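You operate a simulated robot arm through the tools that you are given. There is no shell and no other tool. Be economical: measure what you need, move in short steps, check, and stop when the job is done.

You are at the controls of a simulated two-armed robot. One attempt, no reset.

Task
Open the left drawer, put the thick packer on the end table of the right bench away in the inside of the left drawer, then shut the drawer. Take the grey cup on the end table of the right bench and put it away on the top of the green table. Take the lid off the blue grease tin and lay it down on the end table of the right bench. Take the ticket from the end table of the right bench and put it in the long carton. Push the top table drawer shut. Take the orange cup and leave it on the shelf of the green table. Turn the pressure dial to 2 bar. Lift the yellow rail open. The order is free. Set down upright: grey cup, orange cup.

The check looks at the end state, three seconds after you hand in, the way a careful person would. Anything else that was tipped, shoved, dropped, spilled or broken makes it a failure. A push-on lid holds only when it is set on centred and level and pressed home; a screw cap is set on level and turned clockwise until tight.

Robot
Two 7-joint arms with two-finger parallel grippers on one trunk, on a base that drives. Base frame: it is fixed to the floor where the robot stands at the start and does not move with it; the origin is under the middle of the robot, x ahead of it, y to its left, z up. Lengths are in mm, angles in rad, forces in N, time in s.
The left shoulder is at the start at [60, 143, 876], the right one opposite. With the tool pointing down near the work surface each hand reaches from about 220 to 500 mm from the robot's upright axis, wherever it stands, measured 20 degrees to its own side. Places, roughly: blue grease tin [-2500, 1250, 750]; grey cup (10x7x8 cm) [-2400, 1300, 900]; inside of the left drawer [1000, 200, 700]; left drawer [1000, 100, 700]; long carton (62x26x20 cm) [-2200, 1000, 100]; orange cup (10x7x8 cm) [-4500, -500, 900]; pressure dial [-3500, 600, 900]; shelf of the green table [-4700, -400, 300]; thick packer [-2500, 1500, 750]; ticket [-2500, 1250, 750]; top of the green table [-4700, -400, 900]; top table drawer [-1000, 2100, 700]; yellow rail [-6400, 200, 800]. Payload 1.57 kg a hand.
The tool frame of a hand sits at the grasp point between the pads (the TCP): z along the fingers, y along the line on which they close. The tips reach 30 mm beyond it. Largest opening 110 mm; finger width 24, thickness 12; the body of the gripper, 48 by 112 mm, starts 78 mm behind the TCP.
Orientation is that of the tool frame in the base frame, as a unit quaternion [x, y, z, w]. With the fingers straight down and closing along the base's y, the tool's x points along the base's -x, its y along +y and its z along -z.

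Tools
- The arms move only by the tool play_rows. It takes "left_steps", "right_steps" or both (then of equal length, played together; a hand with none holds still); each is a list of rows, each a list of 7 numbers: the shift along the tool's x, y, z in cm, then the turn, a rotation vector about the tool's x, y, z in rad, then the opening, from 0 (shut) to 1 (fully open). In form: [[x, y, z, rx, ry, rz, fingers], ...]. A call has 1 to 10 rows; each row is the pose to reach, as a shift and turn from the pose commanded when the call began, along the tool's axes at that moment. Rows are played at 5 a second. More than 50 mm and 0.15 rad between two rows, or a gripper value outside its range, and nothing of the call is played. A pose out of reach is approached as far as the arm can. The call stops where the force on the tool passes 40 N (or 10 N more than at its start, if that is more) or the arm is blocked; 0.2 s more then pass. The fingers move at their own pace (about 45 mm/s each) and stop on an object; they squeeze with about 21 N. The grip force told is the motor's: it shows also when the fingers shut on nothing. Time passes only in rows, and 0.2 s behind the last, so rows that repeat a pose let the fingers close. The reply holds the time, the measured pose of the TCP, the force on the tool along the base axes, the opening and the grip force, in the units named above and with some noise, with the torque about the TCP (base axes, N m) and any sound that the robot's microphone picked up.
- Cameras (640 x 400 px; columns grow to the right, rows downward): "scene" is now at [51.2, 5.5, 1493.6]; the picture's right is [0.07, -1.00, 0.00], its down [-0.68, -0.04, -0.73] and it looks along [0.73, 0.05, -0.68] (base axes); focal length 280 px, centre (320, 200). "left" rides on the left gripper at [70, -16, -141] in its tool frame; the picture's right is [0.23, 0.97, 0.00], its down [-0.85, 0.20, -0.48] and it looks along [-0.47, 0.11, 0.88] (tool axes); focal length 222 px, centre (320, 200). "right" rides on the right gripper at [70, 16, -141] in its tool frame; the picture's right is [-0.23, 0.97, 0.00], its down [-0.86, -0.20, -0.48] and it looks along [-0.47, -0.11, 0.88] (tool axes); focal length 222 px, centre (320, 200). There is no depth. A picture from a camera that has moved, and an enlarged one, comes with that camera's place and axes in the base frame and with its lens.
- get_image(camera): a new picture of that camera. It takes no simulated time.
- slide_trunk(by): slides the trunk up (or, below 0, down) by that many mm; the arms and the scene camera ride with it, the base frame stays. It gives what a move gives, with no picture.
- steer(legs): drives the robot by 1 to 6 legs, each [ahead, left, turn to the left] in mm, mm and rad, along the robot's own axes; the way and the turn of a leg run together, so that a leg with both is an arc; at most 1500 mm and 3.142 rad a leg. The arms and the cameras ride along, it lands a little off, and it stops where it bumps. It gives what a move gives.
- aim_head(pan, tilt): turns the head with the scene camera to pan (to the left, within 1.501 rad either way) and tilt (down, from -0.506 to 1.204), counted from straight ahead of the robot. It gives what a move gives.
- inspect(camera, box): a new picture of the part [left, top, right, bottom] of that camera's present view, enlarged. It takes no simulated time.
- hand_in(): hands the job in; it is judged then, once.

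Go step by step. Nothing tells you exact positions but the pictures and the camera data: compare them with the known pose of the tool, close in by small moves and look again before you grip or let go. The budget is 207 turns and 194 pictures, counting those below and the enlarged ones. Unless the task says otherwise, let go and move clear before handing in.

The tools are called after ">>>" as name(argument=value, ...) on one line, values as JSON. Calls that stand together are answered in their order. play_rows: Moves the arms, as the interface text tells. Its arguments: {"type":"object","properties":{"left_steps":{"type":"array","items":{"type":"array","items":{"type":"number"}}},"right_steps":{"type":"array","items":{"type":"array","items":{"type":"number"}}}},"required":[]} The other tools are called the same way: slide_trunk (by) slides the trunk up or down; steer (legs) drives the base; aim_head (pan, tilt) turns the head that bears the scene camera; get_image (camera) takes a picture; inspect (camera, box) takes an enlarged picture of a part of a camera's view; hand_in () hands the job in.

At the start:

```text
time: 0.0
left_ee_pos: [460.8, 166.4, 1048.3]
left_tool_rot: [0.0, 1.0, 0.0, 0.0]
left_force: [0.2, 0.4, -0.3]
left_ft_torque: [0.02, 0.02, -0.02]
left_gripper_width: 109.9
left_grip_force: 0.1
right_ee_pos: [445.1, -292.8, 975.6]
right_tool_rot: [0.0, 1.0, 0.0, 0.0]
right_force: [0.1, -0.5, -0.3]
right_ft_torque: [0.02, -0.01, -0.01]
right_gripper_width: 110.0
right_grip_force: 0.0
trunk travel left (down, up): [-475.0, 115.0]
robot x, y, heading: [-1.3, 0.4, -0.005]
head pan, tilt: [0.066, 0.752]
```

scene: 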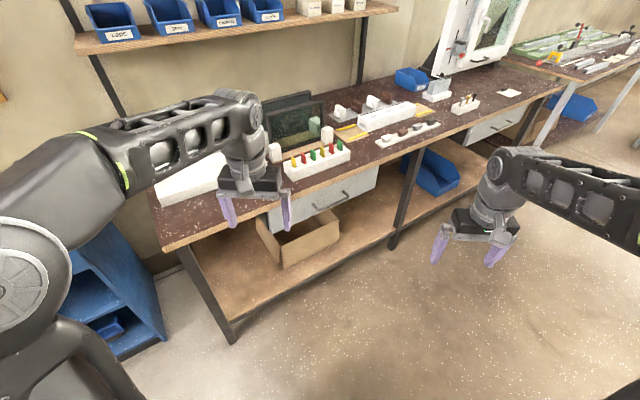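
right: 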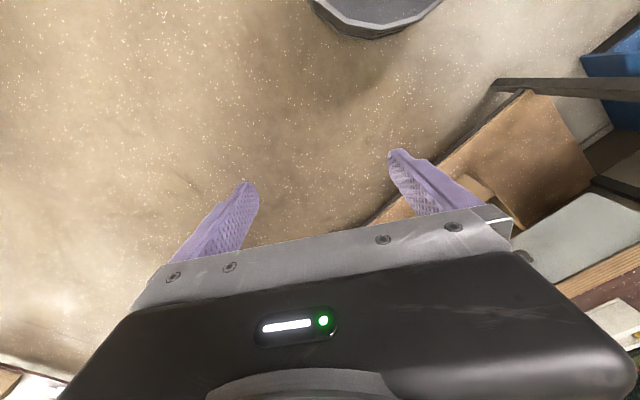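
left: 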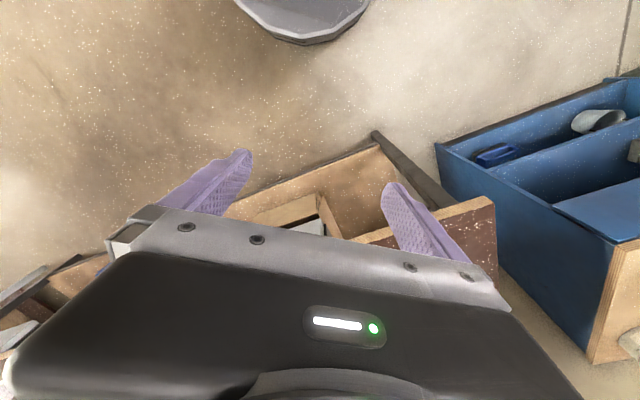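

I see the front bench with the grey left drawer under it; the other stations are behind the robot. First I look more closely at the drawer and survey around.

>>> inspect(camera="scene", box=[220, 80, 460, 230])

>>> aim_head(pan=1.5, tilt=0.4)

>>> get_image(camera="scene")

```text
2.67 times, centred on (340, 155) of scene
camera zoom: at [51.2, 5.5, 1493.6], right [0.07, -1.0, 0.0], down [-0.68, -0.04, -0.73], along [0.73, 0.05, -0.68], focal length 748 px, centre (267, 320)
```

zoom: 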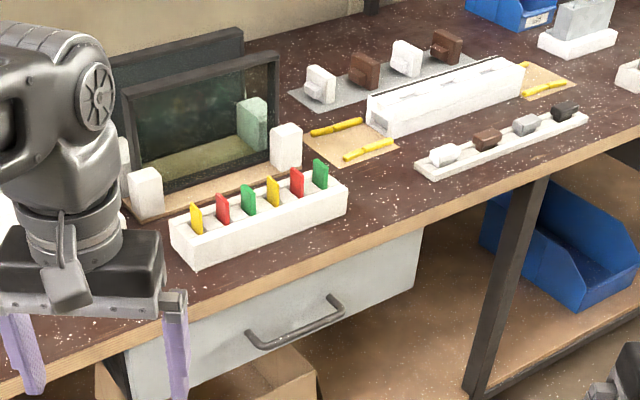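

```text
time: 1.6
left_ee_pos: [462.0, 165.1, 1049.3]
left_tool_rot: [0.0, 1.0, 0.0, 0.0]
left_force: [0.7, 0.6, -0.5]
left_ft_torque: [0.0, 0.04, 0.03]
left_gripper_width: 110.0
left_grip_force: 0.1
right_ee_pos: [445.1, -290.6, 976.3]
right_tool_rot: [0.0, 1.0, 0.0, 0.0]
right_force: [-1.0, -0.6, 0.3]
right_ft_torque: [-0.03, 0.01, 0.03]
right_gripper_width: 110.2
right_grip_force: 0.1
trunk travel left (down, up): [-475.0, 115.0]
robot x, y, heading: [0.1, 0.1, 0.004]
head pan, tilt: [1.499, 0.4]
```

```text
189 pictures are left
camera scene: at [-24.7, 92.5, 1524.8], right [1.0, -0.07, 0.0], down [-0.03, -0.39, -0.92], along [0.07, 0.92, -0.39], focal length 280 px, centre (320, 200)
```

scene: 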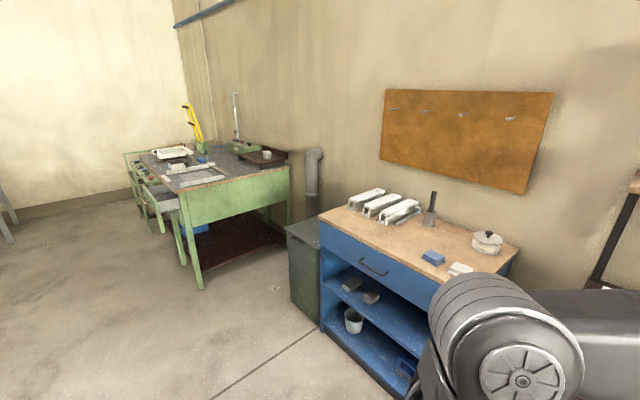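

The bench runs obliquely: its front normal faces roughly (-0.82,-0.58). I survey the other side, then turn to face the drawer.

>>> aim_head(pan=-1.5, tilt=0.4)

>>> get_image(camera="scene")

>>> steer(legs=[[0, 0, 0.615], [0, -350, 0]])

>>> aim_head(pan=-0.1, tilt=0.8)

>>> get_image(camera="scene")

```text
time: 4.2
left_ee_pos: [461.1, 164.7, 1049.3]
left_tool_rot: [0.0, 1.0, -0.001, 0.0]
left_force: [-0.3, 0.9, 0.3]
left_ft_torque: [0.01, 0.02, -0.02]
left_gripper_width: 110.2
left_grip_force: 0.1
right_ee_pos: [444.7, -291.1, 975.3]
right_tool_rot: [0.0, 1.0, 0.0, 0.0]
right_force: [-0.2, 0.4, 0.3]
right_ft_torque: [0.01, 0.0, 0.02]
right_gripper_width: 109.8
right_grip_force: 0.0
trunk travel left (down, up): [-475.0, 115.0]
robot x, y, heading: [1.0, 1.6, -0.003]
head pan, tilt: [-1.499, 0.4]
```

```text
188 pictures are left
camera scene: at [-24.7, -92.3, 1524.8], right [-1.0, -0.07, 0.0], down [-0.03, 0.39, -0.92], along [0.07, -0.92, -0.39], focal length 280 px, centre (320, 200)
```

scene: 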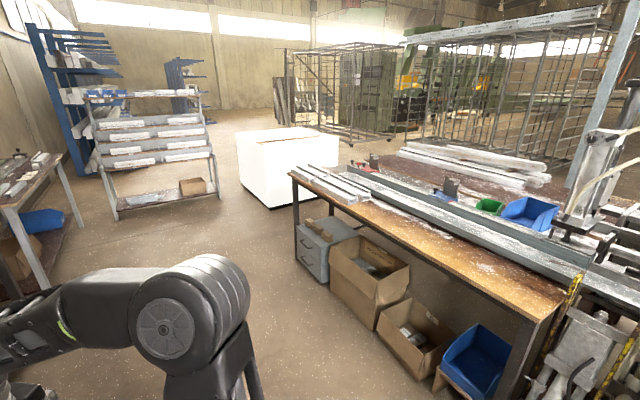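

```text
time: 8.0
left_ee_pos: [483.1, 109.5, 1048.8]
left_tool_rot: [-0.292, 0.957, 0.0, 0.0]
left_force: [0.9, 0.0, -0.3]
left_ft_torque: [0.05, 0.01, 0.02]
left_gripper_width: 110.2
left_grip_force: 0.1
right_ee_pos: [725.6, -277.0, 975.8]
right_tool_rot: [-0.293, 0.956, 0.0, 0.001]
right_force: [0.2, -0.2, 0.0]
right_ft_torque: [0.01, 0.01, 0.01]
right_gripper_width: 110.1
right_grip_force: 0.0
trunk travel left (down, up): [-475.0, 115.0]
robot x, y, heading: [193.5, -282.8, 0.592]
head pan, tilt: [-1.499, 0.4]
```

```text
time: 9.6
left_ee_pos: [482.2, 110.5, 1048.9]
left_tool_rot: [-0.292, 0.956, -0.001, 0.0]
left_force: [-0.1, -0.3, 0.1]
left_ft_torque: [-0.02, 0.01, 0.0]
left_gripper_width: 109.9
left_grip_force: 0.1
right_ee_pos: [725.4, -277.4, 975.6]
right_tool_rot: [-0.292, 0.956, 0.0, 0.0]
right_force: [0.5, -0.2, 0.8]
right_ft_torque: [-0.01, -0.01, -0.01]
right_gripper_width: 110.1
right_grip_force: 0.1
trunk travel left (down, up): [-475.0, 115.0]
robot x, y, heading: [190.4, -279.3, 0.59]
head pan, tilt: [-0.099, 0.799]
```

```text
187 pictures are left
camera scene: at [237.5, -263.0, 1489.7], right [0.47, -0.88, 0.0], down [-0.63, -0.34, -0.7], along [0.61, 0.33, -0.72], focal length 280 px, centre (320, 200)
```

scene: 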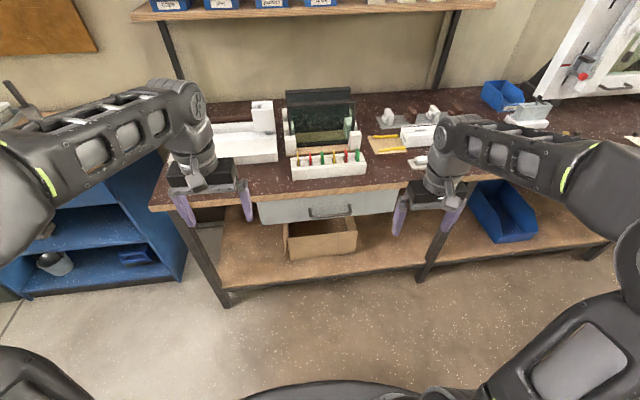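

>>> inspect(camera="scene", box=[240, 160, 420, 272])

>>> get_image(camera="right")

```text
3.56 times, centred on (330, 216) of scene
camera zoom: at [237.5, -263.0, 1489.7], right [0.47, -0.88, 0.0], down [-0.63, -0.34, -0.7], along [0.61, 0.33, -0.72], focal length 997 px, centre (284, 143)
```

zoom: 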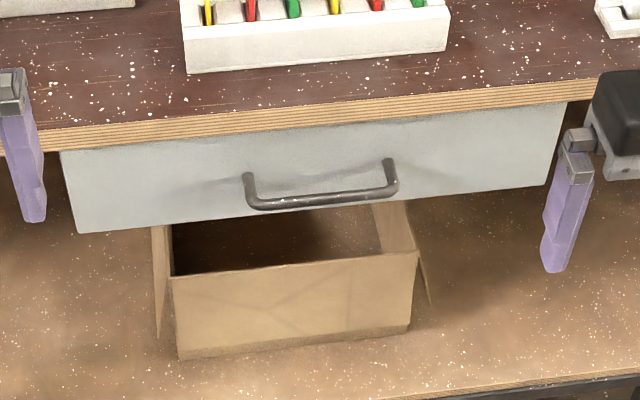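

```text
185 pictures are left
camera right: at [657.5, -303.0, 1117.3], right [-0.36, 0.93, 0.0], down [0.82, 0.31, 0.48], along [0.45, 0.17, -0.88], focal length 222 px, centre (320, 200)
```

right: 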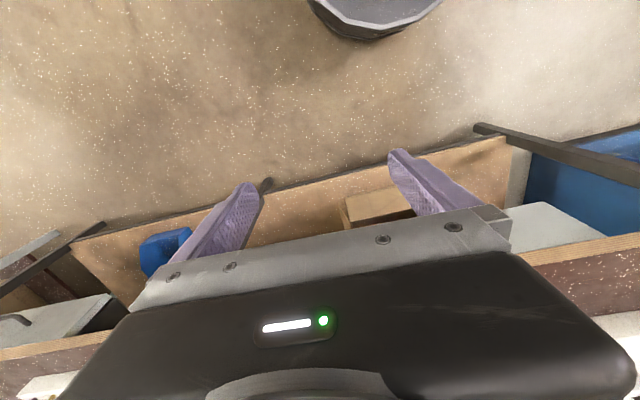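

Handle bar centre triangulates to about [830, 11, 738], and the robot heading already matches the bench normal. I turn the right hand to point forward with the fingers closing vertically, lined up with the handle.

>>> play_rows(right_steps=[[0, 1.8, 2.38, -0.0808, -0.0808, 0.0808, 0.5], [0, 3.6, 4.76, -0.1616, -0.1616, 0.1616, 0.5], [0, 5.4, 7.14, -0.2424, -0.2424, 0.2424, 0.5], [0, 7.2, 9.52, -0.3232, -0.3232, 0.3232, 0.5], [0, 9.0, 11.9, -0.404, -0.404, 0.404, 0.5], [0, 10.8, 14.28, -0.4848, -0.4848, 0.4848, 0.5], [0, 12.6, 16.66, -0.5656, -0.5656, 0.5656, 0.5], [0, 14.4, 19.04, -0.6464, -0.6464, 0.6464, 0.5], [0, 16.2, 21.42, -0.7272, -0.7272, 0.7272, 0.5], [0, 18, 23.8, -0.808, -0.808, 0.808, 0.5]])

>>> play_rows(right_steps=[[0, 0, 0, -0.0802, -0.0802, 0.0802, 0.5], [0, 0, 0, -0.1604, -0.1604, 0.1604, 0.5], [0, 0, 0, -0.2406, -0.2406, 0.2406, 0.5], [0, 0, 0, -0.3208, -0.3208, 0.3208, 0.5], [0, 0, 0, -0.401, -0.401, 0.401, 0.5], [0, 0, 0, -0.401, -0.401, 0.401, 0.5]])

>>> get_image(camera="scene")

>>> get_image(camera="right")

```text
time: 11.8
left_ee_pos: [484.0, 109.8, 1048.3]
left_tool_rot: [-0.292, 0.956, 0.0, 0.0]
left_force: [-0.1, -0.3, -0.5]
left_ft_torque: [0.01, 0.03, 0.02]
left_gripper_width: 110.0
left_grip_force: 0.0
right_ee_pos: [623.7, -128.3, 736.1]
right_tool_rot: [0.132, 0.841, 0.462, 0.248]
right_force: [0.9, 0.2, 0.3]
right_ft_torque: [0.01, -0.01, 0.0]
right_gripper_width: 55.1
right_grip_force: 0.0
right hand out of reach, approached as far as the arm can: row 6, 7, 8, 9
trunk travel left (down, up): [-475.0, 115.0]
robot x, y, heading: [191.5, -285.6, 0.59]
head pan, tilt: [-0.099, 0.799]
```

```text
time: 13.1
left_ee_pos: [483.6, 109.2, 1049.5]
left_tool_rot: [-0.293, 0.956, 0.0, 0.0]
left_force: [0.0, -0.5, 0.2]
left_ft_torque: [-0.03, -0.01, 0.0]
left_gripper_width: 110.0
left_grip_force: 0.2
right_ee_pos: [675.0, -131.6, 785.3]
right_tool_rot: [0.338, 0.571, 0.647, 0.376]
right_force: [-0.1, 0.5, 0.2]
right_ft_torque: [0.06, 0.02, 0.0]
right_gripper_width: 55.2
right_grip_force: 0.0
trunk travel left (down, up): [-475.0, 115.0]
robot x, y, heading: [193.8, -286.8, 0.589]
head pan, tilt: [-0.099, 0.799]
stopped in row 6 (right hand): the arm was blocked; the commanded pose is now the measured one
```

```text
184 pictures are left
camera scene: at [237.6, -262.9, 1489.7], right [0.47, -0.88, 0.0], down [-0.63, -0.34, -0.7], along [0.61, 0.33, -0.72], focal length 280 px, centre (320, 200)
```

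scene: 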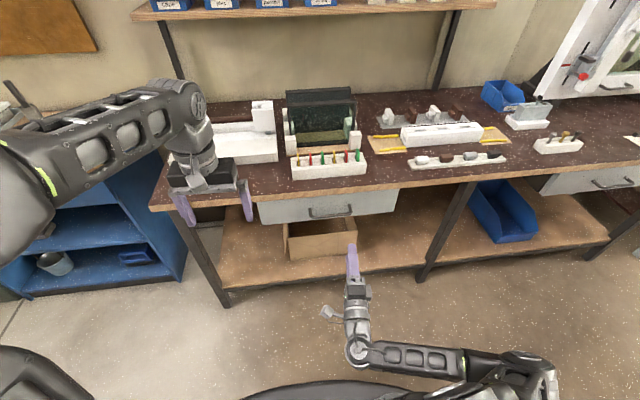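

```text
183 pictures are left
camera right: at [516.2, -140.6, 786.0], right [0.01, -0.26, 0.97], down [0.02, -0.96, -0.26], along [1.0, 0.03, -0.01], focal length 222 px, centre (320, 200)
```

right: 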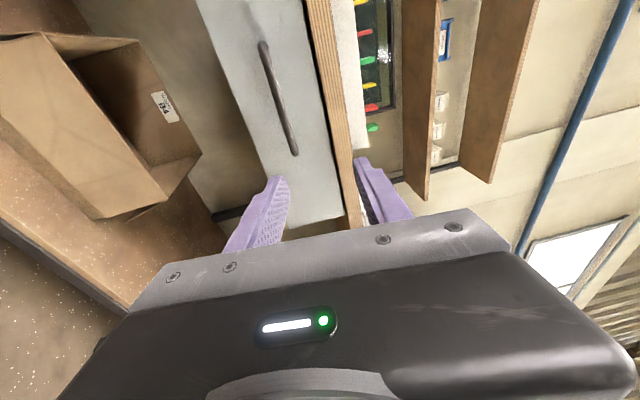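

The hand is nearly oriented (pitch 0.12 up). I correct it a bit, lower it to the bar's height and move partway forward.

>>> play_rows(right_steps=[[0.8, -1.2, 0.5, 0.03, 0.02, 0, 0.5], [1.6, -2.4, 1, 0.06, 0.04, 0, 0.5], [2.4, -3.6, 2, 0.09, 0.06, 0, 0.5], [3.2, -4.8, 4, 0.12, 0.08, 0, 0.5], [3.2, -5.2, 7, 0.12, 0.08, 0, 0.5], [3.2, -5.6, 9, 0.12, 0.08, 0, 0.5]])

>>> get_image(camera="right")

>>> get_image(camera="scene")

```text
time: 14.5
left_ee_pos: [482.6, 110.3, 1049.3]
left_tool_rot: [-0.293, 0.956, 0.0, 0.0]
left_force: [0.7, 0.2, -1.1]
left_ft_torque: [0.01, 0.03, 0.0]
left_gripper_width: 110.0
left_grip_force: 0.0
right_ee_pos: [742.2, -56.7, 740.0]
right_tool_rot: [0.334, 0.623, 0.625, 0.33]
right_force: [0.0, -0.4, 0.1]
right_ft_torque: [-0.01, 0.01, -0.02]
right_gripper_width: 55.0
right_grip_force: 0.0
trunk travel left (down, up): [-475.0, 115.0]
robot x, y, heading: [191.0, -284.5, 0.591]
head pan, tilt: [-0.099, 0.799]
```

```text
182 pictures are left
camera right: at [585.6, -78.2, 757.4], right [0.13, -0.19, 0.97], down [0.08, -0.98, -0.2], along [0.99, 0.1, -0.11], focal length 222 px, centre (320, 200)
```

right: 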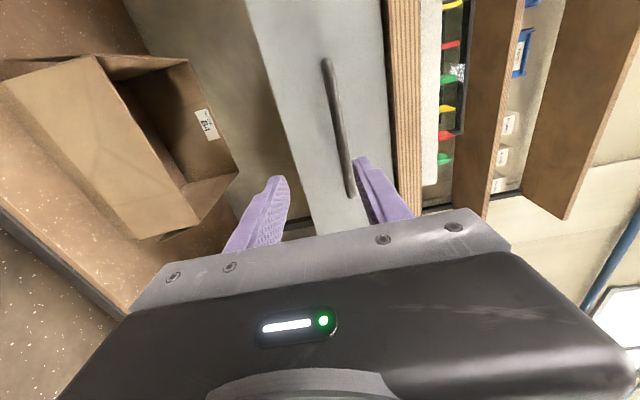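

```text
181 pictures are left
camera scene: at [237.6, -262.7, 1489.7], right [0.47, -0.88, 0.0], down [-0.63, -0.34, -0.7], along [0.61, 0.33, -0.72], focal length 280 px, centre (320, 200)
```

scene: 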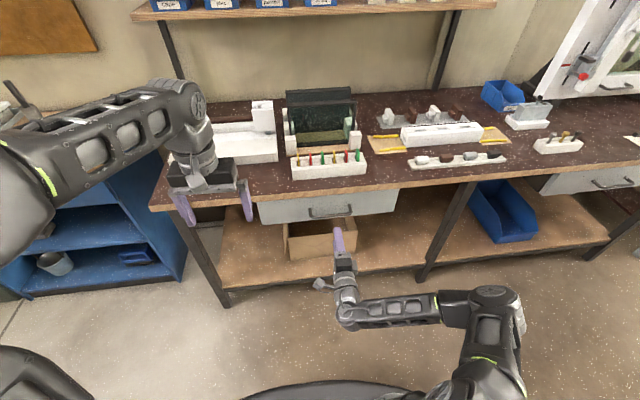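

Using the wrist view the bar is about 24 mm higher and nearer than I thought (~[802,6,764]). I raise, shift left slightly and move forward.

>>> play_rows(right_steps=[[0.8, 1.2, 1, 0, 0, 0, 0.5], [1.6, 2.4, 2, 0, 0, 0, 0.5], [1.6, 2.4, 4, 0, 0, 0, 0.5], [1.6, 2.4, 5, 0, 0, 0, 0.5]])

>>> get_image(camera="right")

```text
time: 15.5
left_ee_pos: [483.3, 110.7, 1048.6]
left_tool_rot: [-0.294, 0.956, 0.0, 0.0]
left_force: [-0.6, 0.0, -0.5]
left_ft_torque: [-0.05, 0.0, -0.03]
left_gripper_width: 110.0
left_grip_force: 0.0
right_ee_pos: [775.1, -15.9, 763.8]
right_tool_rot: [0.334, 0.624, 0.624, 0.331]
right_force: [0.5, -0.5, 0.5]
right_ft_torque: [-0.02, 0.02, -0.02]
right_gripper_width: 54.9
right_grip_force: 0.1
trunk travel left (down, up): [-475.0, 115.0]
robot x, y, heading: [191.5, -285.3, 0.594]
head pan, tilt: [-0.099, 0.799]
```

```text
180 pictures are left
camera right: at [618.7, -37.0, 782.3], right [0.13, -0.19, 0.97], down [0.08, -0.98, -0.2], along [0.99, 0.1, -0.11], focal length 222 px, centre (320, 200)
```

right: 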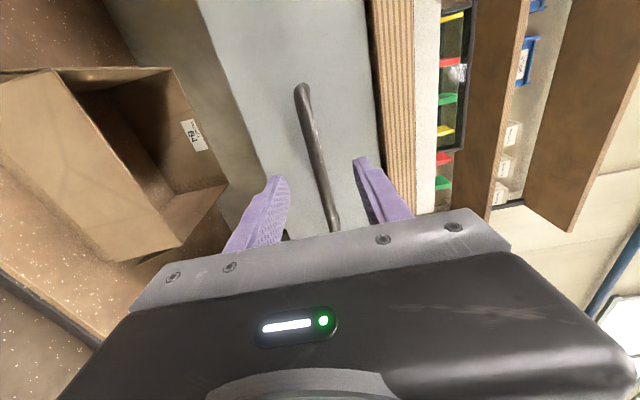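

The bar lies centred between the fingers. I go forward 3 cm and close on it.

>>> play_rows(right_steps=[[0.2, 0, 1, 0, 0, 0, 0.45], [0.4, 0, 2, 0, 0, 0, 0.45], [0.4, 0, 3, 0, 0, 0, 0.45], [0.4, 0, 3, 0, 0, 0, 0], [0.4, 0, 3, 0, 0, 0, 0], [0.4, 0, 3, 0, 0, 0, 0], [0.4, 0, 3, 0, 0, 0, 0]])

>>> get_image(camera="right")

```text
time: 17.1
left_ee_pos: [482.5, 110.3, 1049.3]
left_tool_rot: [-0.293, 0.956, 0.0, 0.0]
left_force: [-1.0, -0.9, 0.1]
left_ft_torque: [-0.01, 0.01, 0.0]
left_gripper_width: 110.1
left_grip_force: 0.0
right_ee_pos: [798.8, 3.8, 763.3]
right_tool_rot: [0.334, 0.624, 0.624, 0.331]
right_force: [-0.8, 0.6, -4.2]
right_ft_torque: [-0.24, -0.2, 0.04]
right_gripper_width: 11.9
right_grip_force: 29.6
trunk travel left (down, up): [-475.0, 115.0]
robot x, y, heading: [194.6, -282.1, 0.594]
head pan, tilt: [-0.099, 0.799]
```

```text
179 pictures are left
camera right: at [641.2, -17.3, 782.5], right [0.13, -0.19, 0.97], down [0.08, -0.98, -0.2], along [0.99, 0.1, -0.11], focal length 222 px, centre (320, 200)
```

right: 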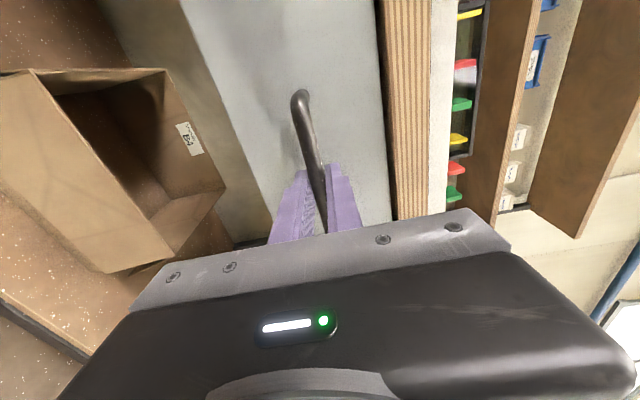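

Gripped the bar (12 mm). I pull the drawer out by moving the hand back along its axis.

>>> play_rows(right_steps=[[0, 0, -2, 0, 0, 0, 0], [0, 0, -4, 0, 0, 0, 0], [0, 0, -6, 0, 0, 0, 0], [0, 0, -8, 0, 0, 0, 0], [0, 0, -10, 0, 0, 0, 0], [0, 0, -12, 0, 0, 0, 0]])

>>> get_image(camera="scene")

```text
time: 18.5
left_ee_pos: [483.7, 108.7, 1049.3]
left_tool_rot: [-0.293, 0.956, 0.001, 0.0]
left_force: [0.9, 0.1, -0.6]
left_ft_torque: [0.0, 0.02, 0.0]
left_gripper_width: 110.0
left_grip_force: 0.1
right_ee_pos: [698.8, -64.8, 765.1]
right_tool_rot: [0.336, 0.623, 0.623, 0.333]
right_force: [13.1, -20.5, -3.9]
right_ft_torque: [-0.34, -0.21, -0.33]
right_gripper_width: 11.7
right_grip_force: 28.9
trunk travel left (down, up): [-475.0, 115.0]
robot x, y, heading: [191.0, -282.7, 0.588]
head pan, tilt: [-0.099, 0.799]
```

```text
178 pictures are left
camera scene: at [239.3, -265.1, 1489.6], right [0.47, -0.88, 0.0], down [-0.63, -0.34, -0.7], along [0.61, 0.33, -0.72], focal length 280 px, centre (320, 200)
```

scene: 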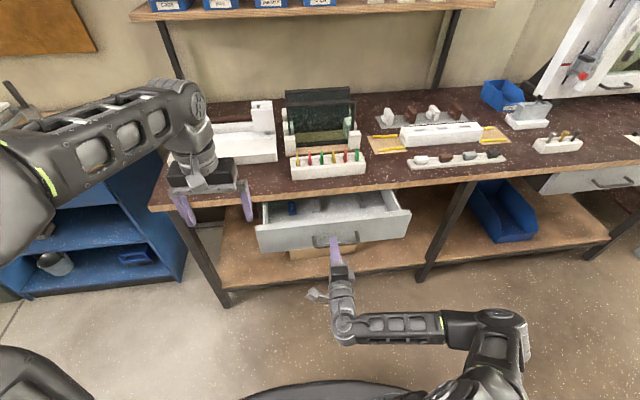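

The drawer is out about 12 cm. There's a sideways force, so I pull on with a slight shift right.

>>> play_rows(right_steps=[[-0.5, 0, -1, 0, 0, 0, 0], [-0.7, 0, -3, 0, 0, 0, 0], [-0.8, 0, -5, 0, 0, 0, 0], [-0.9, 0, -7, 0, 0, 0, 0], [-1.0, 0, -9, 0, 0, 0, 0]])

>>> get_image(camera="scene")

```text
time: 19.6
left_ee_pos: [481.6, 110.6, 1048.1]
left_tool_rot: [-0.293, 0.956, 0.0, -0.001]
left_force: [-0.1, -0.5, 0.1]
left_ft_torque: [0.04, -0.01, 0.0]
left_gripper_width: 109.9
left_grip_force: 0.1
right_ee_pos: [649.4, -102.4, 765.0]
right_tool_rot: [0.332, 0.628, 0.623, 0.329]
right_force: [-3.3, 4.9, -10.4]
right_ft_torque: [-0.11, 0.08, -0.82]
right_gripper_width: 11.7
right_grip_force: 29.3
trunk travel left (down, up): [-475.0, 115.0]
robot x, y, heading: [188.8, -281.4, 0.598]
head pan, tilt: [-0.099, 0.799]
stopped in row 5 (right hand): the force on the tool passed its limit at 59 N (the readings are from after the stop); the commanded pose is now the measured one
```

```text
177 pictures are left
camera scene: at [237.0, -262.0, 1489.7], right [0.48, -0.88, 0.0], down [-0.63, -0.34, -0.7], along [0.61, 0.33, -0.72], focal length 280 px, centre (320, 200)
```

scene: 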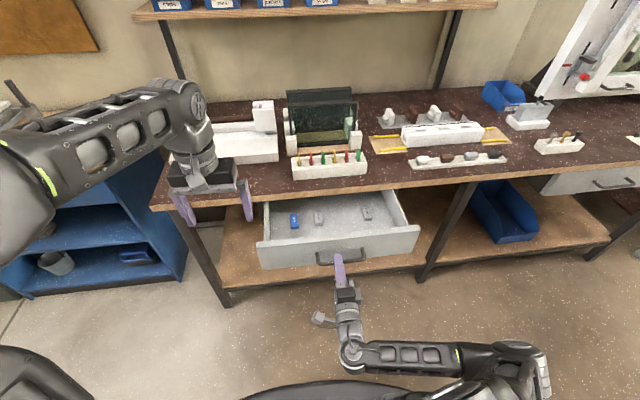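

The drawer is at its stop, open about 18 cm. I release the handle, back off and turn the right hand down again.

>>> play_rows(right_steps=[[0, 0, 0, 0, 0, 0, 0.4], [0, 0, 0, 0, 0, 0, 0.4], [0, 0, 0, 0, 0, 0, 0.4], [0, 0, -3, 0, 0, 0, 0.4], [0, 0, -7, 0, 0, 0, 0.4], [0, 0, -10, 0, 0, 0, 0.4]])

>>> play_rows(right_steps=[[0, 1, 0, 0.0808, 0.0808, -0.0808, 0.5], [0, 2, 0, 0.1616, 0.1616, -0.1616, 0.5], [0, 3, 0, 0.2424, 0.2424, -0.2424, 0.5], [0, 4, 0, 0.3232, 0.3232, -0.3232, 0.5], [0, 5, 0, 0.404, 0.404, -0.404, 0.5], [-3, 8, 0, 0.4848, 0.4848, -0.4848, 0.5], [-6, 11, 0, 0.5656, 0.5656, -0.5656, 0.5], [-9, 14, 0, 0.6464, 0.6464, -0.6464, 0.5], [-12, 17, 0, 0.7272, 0.7272, -0.7272, 0.5], [-15, 20, 0, 0.808, 0.808, -0.808, 0.5]])

>>> play_rows(right_steps=[[0, 0, 0, 0.0802, 0.0802, -0.0802, 1], [0, 0, 0, 0.1604, 0.1604, -0.1604, 1], [0, 0, 0, 0.2406, 0.2406, -0.2406, 1], [0, 0, 0, 0.3208, 0.3208, -0.3208, 1], [0, 0, 0, 0.401, 0.401, -0.401, 1]])

>>> get_image(camera="scene")

```text
time: 20.7
left_ee_pos: [482.2, 112.0, 1047.3]
left_tool_rot: [-0.295, 0.956, 0.0, -0.001]
left_force: [-0.8, -0.7, 0.4]
left_ft_torque: [0.07, -0.01, -0.01]
left_gripper_width: 109.8
left_grip_force: 0.0
right_ee_pos: [667.9, -117.2, 798.9]
right_tool_rot: [0.335, 0.581, 0.647, 0.363]
right_force: [-6.2, 8.8, -39.3]
right_ft_torque: [0.09, 0.64, 0.58]
right_gripper_width: 79.2
right_grip_force: 19.7
right hand out of reach, approached as far as the arm can: row 5
trunk travel left (down, up): [-475.0, 115.0]
robot x, y, heading: [192.3, -285.7, 0.597]
head pan, tilt: [-0.099, 0.799]
stopped in row 5 (right hand): the force on the tool passed its limit at 72 N (the readings are from after the stop); the commanded pose is now the measured one
```

```text
time: 21.2
left_ee_pos: [481.4, 111.1, 1047.4]
left_tool_rot: [-0.294, 0.956, 0.0, -0.001]
left_force: [-0.3, -0.5, -1.1]
left_ft_torque: [0.0, 0.0, 0.02]
left_gripper_width: 110.1
left_grip_force: 0.0
right_ee_pos: [668.5, -122.3, 801.9]
right_tool_rot: [0.291, 0.652, 0.612, 0.34]
right_force: [-2.9, 2.1, -38.4]
right_ft_torque: [0.45, 0.68, 0.03]
right_gripper_width: 88.0
right_grip_force: 18.7
right hand out of reach, approached as far as the arm can: row 1
trunk travel left (down, up): [-475.0, 115.0]
robot x, y, heading: [190.2, -282.6, 0.592]
head pan, tilt: [-0.099, 0.799]
stopped in row 2 (right hand): the force on the tool passed its limit at 53 N (the readings are from after the stop); the commanded pose is now the measured one
```

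```text
time: 22.4
left_ee_pos: [479.6, 111.8, 1048.2]
left_tool_rot: [-0.294, 0.956, 0.0, 0.001]
left_force: [-0.2, 0.8, -0.3]
left_ft_torque: [-0.02, -0.02, 0.02]
left_gripper_width: 110.0
left_grip_force: 0.0
right_ee_pos: [669.7, -115.8, 797.2]
right_tool_rot: [0.094, 0.851, 0.448, 0.258]
right_force: [-0.5, -0.8, -0.3]
right_ft_torque: [0.0, 0.01, -0.02]
right_gripper_width: 110.3
right_grip_force: 0.1
right hand out of reach, approached as far as the arm can: row 3, 4, 5
trunk travel left (down, up): [-475.0, 115.0]
robot x, y, heading: [190.4, -284.1, 0.595]
head pan, tilt: [-0.099, 0.799]
```

```text
176 pictures are left
camera scene: at [235.5, -260.9, 1489.6], right [0.48, -0.88, 0.0], down [-0.63, -0.34, -0.7], along [0.61, 0.33, -0.72], focal length 280 px, centre (320, 200)
```

scene: 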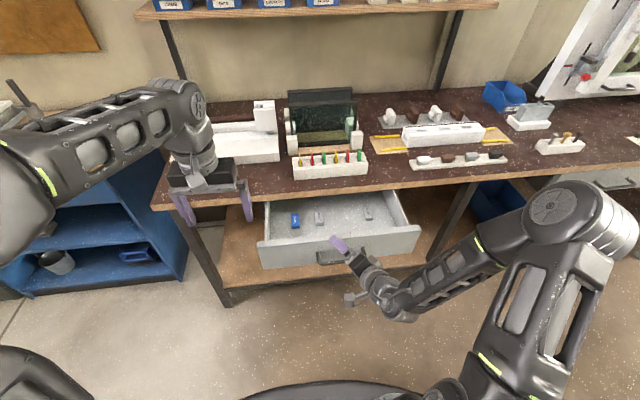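

The retreat ran into a reach limit and brushed the handle. I look closely before moving further.

>>> inspect(camera="scene", box=[240, 170, 480, 320])

>>> get_image(camera="right")

```text
2.67 times, centred on (360, 245) of scene
camera zoom: at [235.5, -260.9, 1489.6], right [0.48, -0.88, 0.0], down [-0.63, -0.34, -0.7], along [0.61, 0.33, -0.72], focal length 748 px, centre (213, 80)
```

zoom: 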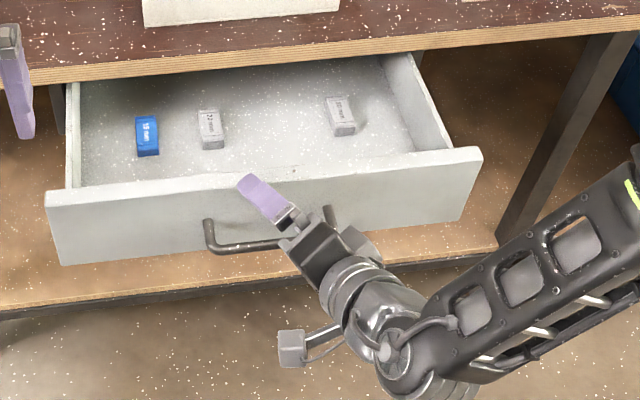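

```text
174 pictures are left
camera right: at [534.5, -180.4, 852.5], right [0.12, 0.48, 0.87], down [0.49, -0.79, 0.36], along [0.86, 0.38, -0.33], focal length 222 px, centre (320, 200)
```

right: 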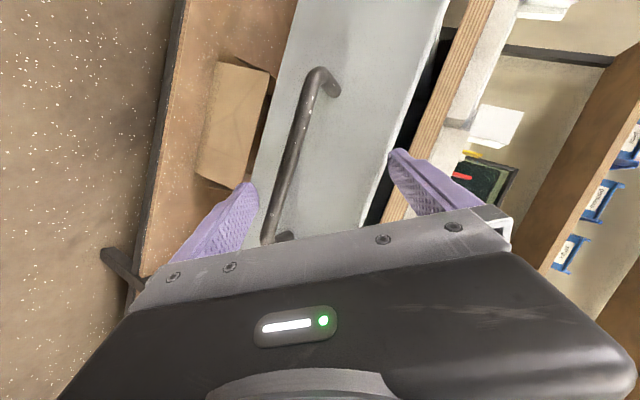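

Backing the base straight out clears the fingers from around the bar.

>>> steer(legs=[[-300, 0, 0]])

>>> get_image(camera="scene")

```text
time: 24.4
left_ee_pos: [233.1, -56.0, 1049.5]
left_tool_rot: [-0.293, 0.956, 0.0, 0.001]
left_force: [0.5, -1.1, 0.5]
left_ft_torque: [0.0, -0.01, 0.01]
left_gripper_width: 110.1
left_grip_force: 0.0
right_ee_pos: [422.7, -285.0, 797.6]
right_tool_rot: [0.095, 0.851, 0.448, 0.258]
right_force: [0.2, -0.2, -0.8]
right_ft_torque: [-0.01, -0.01, 0.0]
right_gripper_width: 109.8
right_grip_force: 0.0
trunk travel left (down, up): [-475.0, 115.0]
robot x, y, heading: [-52.3, -451.1, 0.597]
head pan, tilt: [-0.099, 0.799]
```

```text
173 pictures are left
camera scene: at [-11.1, -430.6, 1489.8], right [0.48, -0.88, 0.0], down [-0.63, -0.34, -0.7], along [0.61, 0.33, -0.72], focal length 280 px, centre (320, 200)
```

scene: 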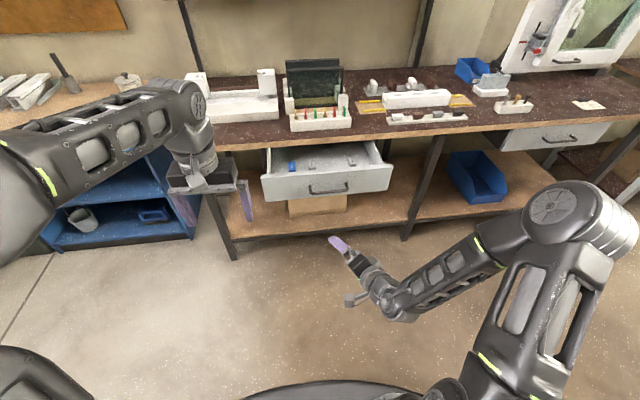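

Clear. I return the right hand to pointing down, up and out to its side.

>>> play_rows(right_steps=[[-1.5, 1.1, -1.2, 0.0759, 0.0815, -0.0735, 1], [-3, 2.2, -2.4, 0.1518, 0.163, -0.147, 1], [-4.5, 3.3, -3.6, 0.2277, 0.2445, -0.2205, 1], [-6, 4.4, -4.8, 0.3036, 0.326, -0.294, 1], [-7.5, 5.5, -6, 0.3795, 0.4075, -0.3675, 1], [-9, 6.6, -7.2, 0.4554, 0.489, -0.441, 1], [-10.5, 7.7, -8.4, 0.5313, 0.5705, -0.5145, 1], [-12, 8.8, -9.6, 0.6072, 0.652, -0.588, 1], [-13.5, 9.9, -10.8, 0.6831, 0.7335, -0.6615, 1], [-15, 11, -12, 0.759, 0.815, -0.735, 1]])

>>> steer(legs=[[0, 0, 2.3]])

>>> aim_head(pan=0, tilt=0.4)

>>> get_image(camera="scene")

```text
time: 26.6
left_ee_pos: [233.5, -54.9, 1049.6]
left_tool_rot: [-0.293, 0.956, -0.001, 0.0]
left_force: [-0.6, -0.7, -0.3]
left_ft_torque: [-0.02, -0.06, 0.01]
left_gripper_width: 110.0
left_grip_force: 0.1
right_ee_pos: [478.5, -365.5, 997.4]
right_tool_rot: [-0.296, 0.955, -0.001, 0.001]
right_force: [-0.6, -0.7, -0.8]
right_ft_torque: [0.04, -0.04, -0.01]
right_gripper_width: 109.9
right_grip_force: 0.0
right hand out of reach, approached as far as the arm can: row 4
trunk travel left (down, up): [-475.0, 115.0]
robot x, y, heading: [-56.7, -455.1, 0.596]
head pan, tilt: [-0.099, 0.799]
```

```text
time: 32.4
left_ee_pos: [-544.0, -490.8, 1049.7]
left_tool_rot: [0.991, -0.132, 0.001, 0.001]
left_force: [-0.8, 0.2, 0.2]
left_ft_torque: [0.01, -0.01, -0.03]
left_gripper_width: 109.8
left_grip_force: 0.0
right_ee_pos: [-470.3, -103.4, 996.6]
right_tool_rot: [0.992, -0.13, -0.001, -0.001]
right_force: [-0.7, 0.1, -0.6]
right_ft_torque: [-0.01, 0.01, -0.02]
right_gripper_width: 110.0
right_grip_force: 0.1
trunk travel left (down, up): [-475.0, 115.0]
robot x, y, heading: [-53.7, -453.5, 2.881]
head pan, tilt: [-0.099, 0.799]
```

```text
time: 33.3
left_ee_pos: [-543.9, -489.2, 1049.1]
left_tool_rot: [0.991, -0.131, 0.0, 0.0]
left_force: [-0.3, -0.1, -0.3]
left_ft_torque: [0.01, -0.03, 0.03]
left_gripper_width: 110.0
left_grip_force: 0.0
right_ee_pos: [-470.5, -103.5, 996.2]
right_tool_rot: [0.991, -0.131, -0.001, 0.0]
right_force: [0.4, -0.1, -0.5]
right_ft_torque: [0.01, 0.06, 0.0]
right_gripper_width: 109.9
right_grip_force: 0.0
trunk travel left (down, up): [-475.0, 115.0]
robot x, y, heading: [-57.3, -451.7, 2.878]
head pan, tilt: [0.0, 0.4]
```

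```text
172 pictures are left
camera scene: at [-117.1, -435.3, 1524.7], right [0.26, 0.97, 0.0], down [0.38, -0.1, -0.92], along [-0.89, 0.24, -0.39], focal length 280 px, centre (320, 200)
```

scene: 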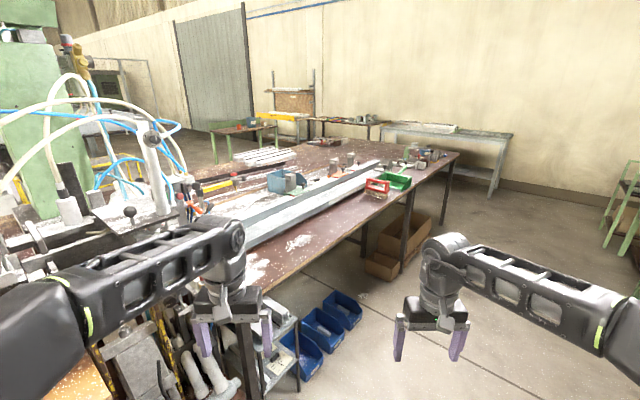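

I see the long brown bench diagonal to the left with the end items around the far corner. I drive along it and look at the green desk with drawers and the end table.

>>> steer(legs=[[0, 0, -0.58], [1100, 0, 0], [900, 0, 0]])

>>> get_image(camera="scene")

>>> aim_head(pan=-0.9, tilt=0.5)

>>> get_image(camera="scene")

```text
time: 44.9
left_ee_pos: [-1834.6, 1279.1, 1049.4]
left_tool_rot: [0.915, -0.405, 0.001, 0.0]
left_force: [-0.3, 1.0, 0.2]
left_ft_torque: [0.01, -0.01, 0.02]
left_gripper_width: 110.1
left_grip_force: 0.1
right_ee_pos: [-1564.1, 1564.9, 996.9]
right_tool_rot: [0.915, -0.404, -0.001, -0.002]
right_force: [0.2, 0.1, 0.5]
right_ft_torque: [-0.05, 0.0, 0.02]
right_gripper_width: 110.0
right_grip_force: 0.0
trunk travel left (down, up): [-475.0, 115.0]
robot x, y, heading: [-1399.8, 1045.9, 2.305]
head pan, tilt: [0.0, 0.4]
```

```text
171 pictures are left
camera scene: at [-1445.9, 1094.8, 1524.8], right [0.74, 0.67, 0.0], down [0.26, -0.29, -0.92], along [-0.62, 0.68, -0.39], focal length 280 px, centre (320, 200)
```

scene: 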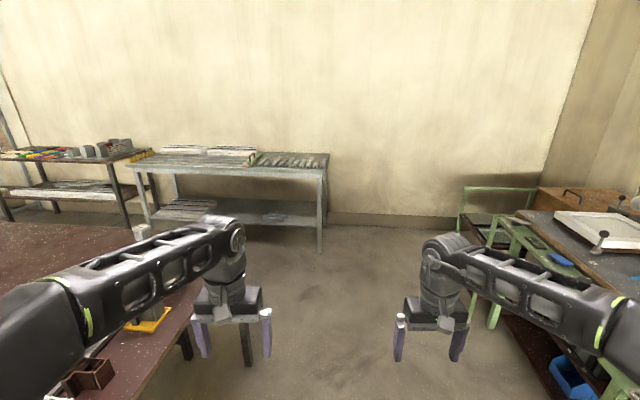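

```text
time: 46.1
left_ee_pos: [-1834.3, 1277.9, 1047.9]
left_tool_rot: [0.915, -0.404, 0.0, 0.0]
left_force: [-0.6, 0.2, 0.8]
left_ft_torque: [-0.01, 0.01, 0.0]
left_gripper_width: 110.0
left_grip_force: 0.1
right_ee_pos: [-1564.1, 1565.4, 996.1]
right_tool_rot: [0.915, -0.403, 0.0, -0.002]
right_force: [0.6, 0.2, 0.3]
right_ft_torque: [0.02, 0.0, 0.0]
right_gripper_width: 109.9
right_grip_force: 0.1
trunk travel left (down, up): [-475.0, 115.0]
robot x, y, heading: [-1403.6, 1051.0, 2.311]
head pan, tilt: [-0.901, 0.499]
```

```text
170 pictures are left
camera scene: at [-1368.7, 1115.8, 1515.7], right [0.99, -0.16, 0.0], down [-0.08, -0.47, -0.88], along [0.14, 0.87, -0.48], focal length 280 px, centre (320, 200)
```

scene: 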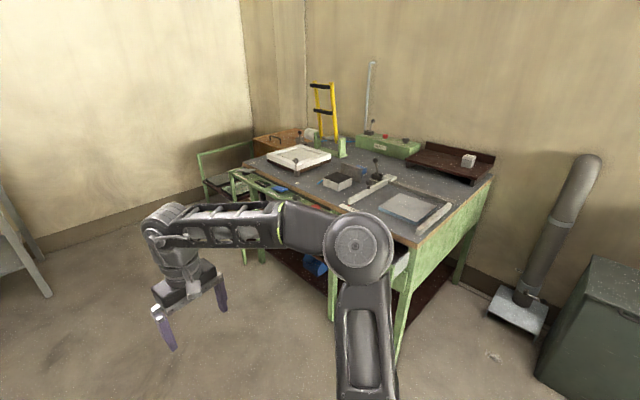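

>>> steer(legs=[[0, 0, -1.0]])

>>> aim_head(pan=0, tilt=0.6)

>>> get_image(camera="scene")

```text
time: 49.0
left_ee_pos: [-1448.1, 1536.0, 1048.9]
left_tool_rot: [-0.613, 0.79, 0.0, 0.0]
left_force: [0.8, 0.5, 0.0]
left_ft_torque: [0.04, -0.01, -0.03]
left_gripper_width: 109.8
left_grip_force: 0.1
right_ee_pos: [-1059.7, 1467.5, 997.5]
right_tool_rot: [-0.615, 0.788, 0.001, 0.001]
right_force: [0.2, -0.3, 0.9]
right_ft_torque: [0.0, 0.03, 0.04]
right_gripper_width: 110.1
right_grip_force: 0.0
trunk travel left (down, up): [-475.0, 115.0]
robot x, y, heading: [-1400.5, 1048.8, 1.316]
head pan, tilt: [-0.901, 0.499]
```

```text
time: 50.2
left_ee_pos: [-1447.7, 1535.9, 1049.4]
left_tool_rot: [-0.614, 0.79, 0.0, 0.0]
left_force: [-0.4, 0.4, 0.6]
left_ft_torque: [-0.02, -0.03, 0.0]
left_gripper_width: 110.0
left_grip_force: 0.1
right_ee_pos: [-1058.6, 1467.9, 995.8]
right_tool_rot: [-0.615, 0.789, 0.0, 0.002]
right_force: [-0.3, -0.9, 0.3]
right_ft_torque: [0.0, 0.01, 0.01]
right_gripper_width: 110.1
right_grip_force: 0.0
trunk travel left (down, up): [-475.0, 115.0]
robot x, y, heading: [-1403.8, 1050.0, 1.322]
head pan, tilt: [0.0, 0.6]
```

```text
169 pictures are left
camera scene: at [-1388.8, 1104.7, 1506.6], right [0.97, -0.25, 0.0], down [-0.14, -0.55, -0.83], along [0.2, 0.8, -0.56], focal length 280 px, centre (320, 200)
```

scene: 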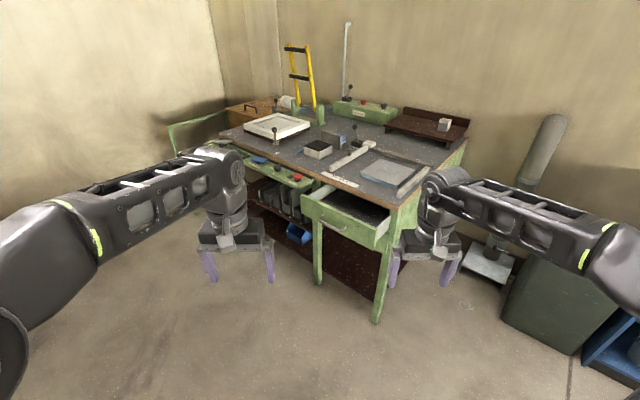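

>>> inspect(camera="scene", box=[210, 130, 450, 280])

```text
2.67 times, centred on (330, 205) of scene
camera zoom: at [-1388.8, 1104.7, 1506.6], right [0.97, -0.25, 0.0], down [-0.14, -0.55, -0.83], along [0.2, 0.8, -0.56], focal length 748 px, centre (293, 187)
```

zoom: 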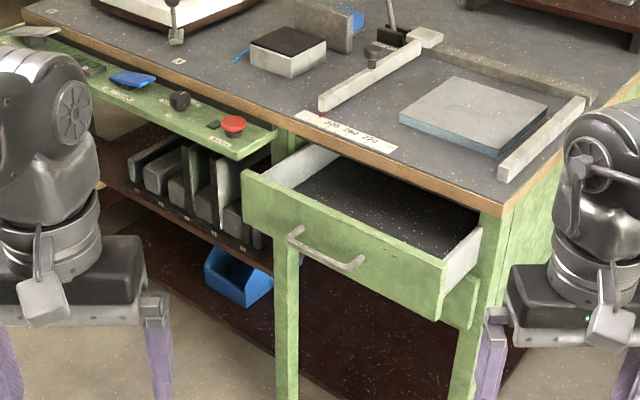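

The top table drawer (left drawer stack of the green desk) stands ~15 cm open with handle near [-1095, 2050, 700], facing (-0.81,-0.59). I drive in front of it.

>>> steer(legs=[[0, 0, -0.69], [359, 477, 0]])

>>> aim_head(pan=0.0, tilt=0.8)

>>> get_image(camera="scene")

```text
time: 55.5
left_ee_pos: [-1136.1, 2062.7, 1048.8]
left_tool_rot: [-0.315, 0.949, 0.0, 0.0]
left_force: [0.7, -0.1, -0.4]
left_ft_torque: [0.01, 0.01, 0.04]
left_gripper_width: 110.0
left_grip_force: 0.1
right_ee_pos: [-877.4, 1766.0, 996.0]
right_tool_rot: [-0.316, 0.949, 0.0, 0.003]
right_force: [-0.3, 0.1, 0.6]
right_ft_torque: [0.02, -0.04, -0.03]
right_gripper_width: 110.2
right_grip_force: 0.1
trunk travel left (down, up): [-475.0, 115.0]
robot x, y, heading: [-1407.3, 1654.5, 0.646]
head pan, tilt: [0.0, 0.6]
```

```text
time: 56.2
left_ee_pos: [-1136.6, 2061.9, 1047.3]
left_tool_rot: [-0.314, 0.949, 0.0, 0.0]
left_force: [-0.1, 0.2, 0.2]
left_ft_torque: [0.04, -0.06, 0.03]
left_gripper_width: 110.1
left_grip_force: 0.0
right_ee_pos: [-877.6, 1765.5, 995.7]
right_tool_rot: [-0.316, 0.949, 0.0, 0.002]
right_force: [-0.6, 0.1, -0.7]
right_ft_torque: [-0.05, 0.01, -0.01]
right_gripper_width: 110.0
right_grip_force: 0.0
trunk travel left (down, up): [-475.0, 115.0]
robot x, y, heading: [-1405.2, 1653.6, 0.636]
head pan, tilt: [0.0, 0.799]
```

```text
167 pictures are left
camera scene: at [-1367.9, 1684.6, 1489.8], right [0.6, -0.8, 0.0], down [-0.57, -0.43, -0.7], along [0.56, 0.42, -0.72], focal length 280 px, centre (320, 200)
```

scene: 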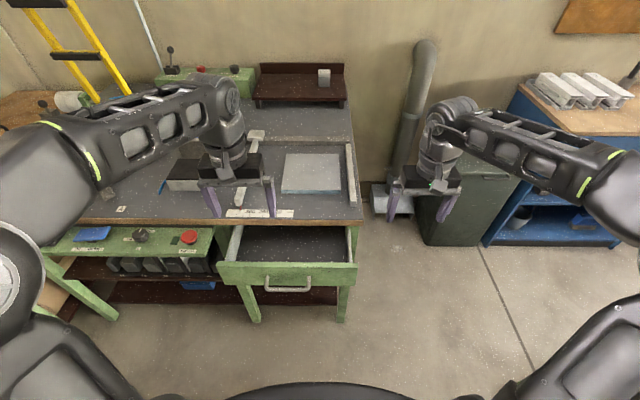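

Refined: handle centre ≈ [-1119, 1973, 768], 420 mm ahead and 87 mm left of me. I retract the left hand, lower it in front of the bar.

>>> play_rows(left_steps=[[4, -2.7, 0, 0, 0, 0, 0.35], [8, -5.4, 0, 0, 0, 0, 0.35], [12, -8.1, 0, 0, 0, 0, 0.35], [12, -8.1, 5, 0, 0, 0, 0.35], [12, -8.1, 10, 0, 0, 0, 0.35], [12, -8.1, 15, 0, 0, 0, 0.35], [12, -8.1, 20, 0, 0, 0, 0.35], [12, -8.1, 25, 0, 0, 0, 0.35], [12, -8.1, 28, 0, 0, 0, 0.35]])

>>> get_image(camera="scene")

>>> get_image(camera="left")

```text
time: 58.2
left_ee_pos: [-1184.3, 1924.5, 768.4]
left_tool_rot: [-0.315, 0.949, 0.0, 0.0]
left_force: [0.6, -0.8, 0.2]
left_ft_torque: [0.03, 0.03, 0.0]
left_gripper_width: 38.4
left_grip_force: 0.0
right_ee_pos: [-876.3, 1765.1, 995.6]
right_tool_rot: [-0.317, 0.949, 0.001, 0.001]
right_force: [0.5, -0.1, 0.4]
right_ft_torque: [0.02, 0.01, 0.01]
right_gripper_width: 110.2
right_grip_force: 0.0
trunk travel left (down, up): [-475.0, 115.0]
robot x, y, heading: [-1407.7, 1656.4, 0.644]
head pan, tilt: [0.0, 0.799]
```

```text
166 pictures are left
camera scene: at [-1367.5, 1684.6, 1489.7], right [0.6, -0.8, 0.0], down [-0.57, -0.43, -0.7], along [0.56, 0.42, -0.72], focal length 280 px, centre (320, 200)
```

scene: 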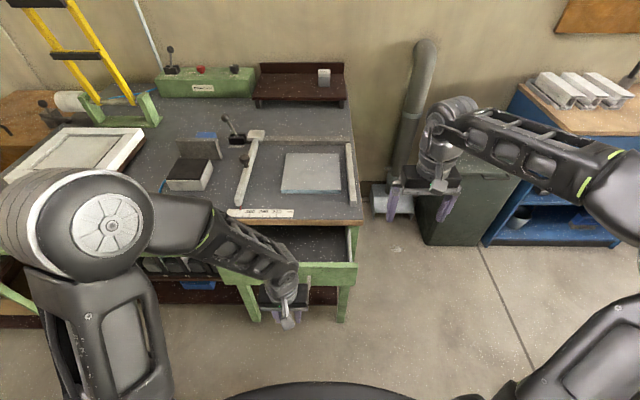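

```text
165 pictures are left
camera left: at [-1230.1, 1869.0, 910.4], right [-0.76, 0.64, 0.0], down [0.57, 0.67, 0.48], along [0.31, 0.37, -0.88], focal length 222 px, centre (320, 200)
```

left: 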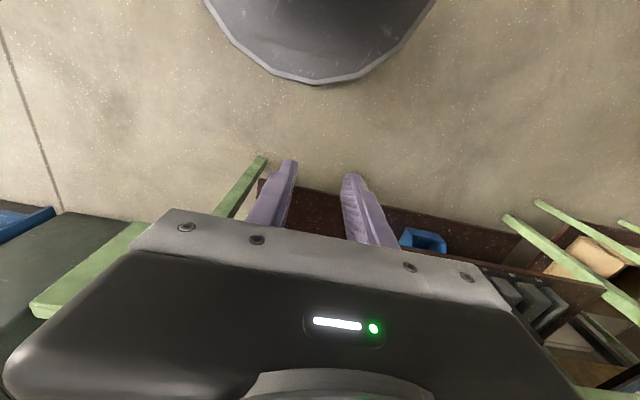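

Hand is in front of the handle. I drive ahead 60 mm then push with the arm.

>>> steer(legs=[[60, 0, 0]])

>>> play_rows(left_steps=[[-1.5, 0, 0, 0, 0, 0, 0.35], [-3, 0, 0, 0, 0, 0, 0.35], [-4.5, 0, 0, 0, 0, 0, 0.35], [-6, 0, 0, 0, 0, 0, 0.35], [-7.5, 0, 0, 0, 0, 0, 0.35], [-9, 0, 0, 0, 0, 0, 0.35], [-10.5, 0, 0, 0, 0, 0, 0.35], [-12, 0, 0, 0, 0, 0, 0.35], [-13.5, 0, 0, 0, 0, 0, 0.35], [-15, 0, 0, 0, 0, 0, 0.35]])

>>> get_image(camera="scene")

```text
time: 59.2
left_ee_pos: [-1134.8, 1960.7, 769.3]
left_tool_rot: [-0.315, 0.949, 0.0, 0.0]
left_force: [0.1, 0.3, -0.1]
left_ft_torque: [-0.01, 0.02, 0.01]
left_gripper_width: 38.3
left_grip_force: 0.0
right_ee_pos: [-826.8, 1801.5, 997.0]
right_tool_rot: [-0.316, 0.949, -0.001, 0.001]
right_force: [0.1, 0.1, -0.4]
right_ft_torque: [0.0, -0.01, -0.03]
right_gripper_width: 109.8
right_grip_force: 0.0
trunk travel left (down, up): [-475.0, 115.0]
robot x, y, heading: [-1360.6, 1689.0, 0.643]
head pan, tilt: [0.0, 0.799]
```

```text
time: 61.4
left_ee_pos: [-1029.4, 2038.2, 766.1]
left_tool_rot: [-0.312, 0.95, -0.002, -0.014]
left_force: [-9.9, -6.8, 5.6]
left_ft_torque: [-0.15, -0.02, -0.29]
left_gripper_width: 38.6
left_grip_force: 0.1
right_ee_pos: [-830.0, 1800.5, 996.0]
right_tool_rot: [-0.316, 0.949, -0.001, 0.002]
right_force: [0.6, 0.0, 0.0]
right_ft_torque: [-0.01, 0.0, -0.02]
right_gripper_width: 110.0
right_grip_force: 0.1
trunk travel left (down, up): [-475.0, 115.0]
robot x, y, heading: [-1360.3, 1688.7, 0.641]
head pan, tilt: [0.0, 0.799]
stopped in row 10 (left hand): the force on the tool passed its limit at 47 N (the readings are from after the stop); the commanded pose is now the measured one
```

```text
164 pictures are left
camera scene: at [-1320.4, 1719.9, 1489.8], right [0.6, -0.8, 0.0], down [-0.57, -0.43, -0.7], along [0.56, 0.42, -0.72], focal length 280 px, centre (320, 200)
```

scene: 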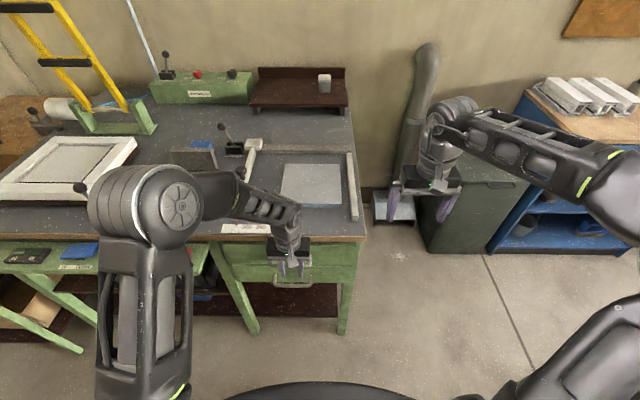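

The drawer looks flush; I back the hand off, raise it and check.

>>> play_rows(left_steps=[[4, 0, 0, 0, 0, 0, 0.5], [8, 0, 0, 0, 0, 0, 0.5], [12, 0, 0, 0, 0, 0, 0.8], [12, 2, -5, 0, 0, 0, 1], [12, 5, -10, 0, 0, 0, 1], [10, 8, -15, 0, 0, 0, 1], [7, 8, -20, 0, 0, 0, 1], [4, 8, -25, 0, 0, 0, 1], [1, 8, -28, 0, 0, 0, 1]])

>>> inspect(camera="scene", box=[180, 200, 400, 340])

```text
refused: row 4 steps farther than a row can; nothing moved
```

```text
2.86 times, centred on (290, 270) of scene
camera zoom: at [-1320.4, 1719.9, 1489.8], right [0.6, -0.8, 0.0], down [-0.57, -0.43, -0.7], along [0.56, 0.42, -0.72], focal length 801 px, centre (406, 0)
```

zoom: 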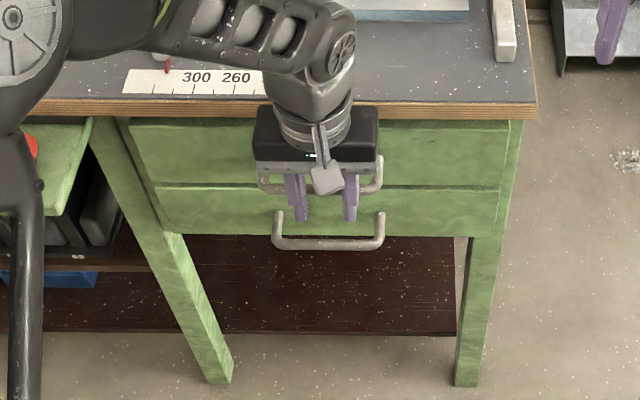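

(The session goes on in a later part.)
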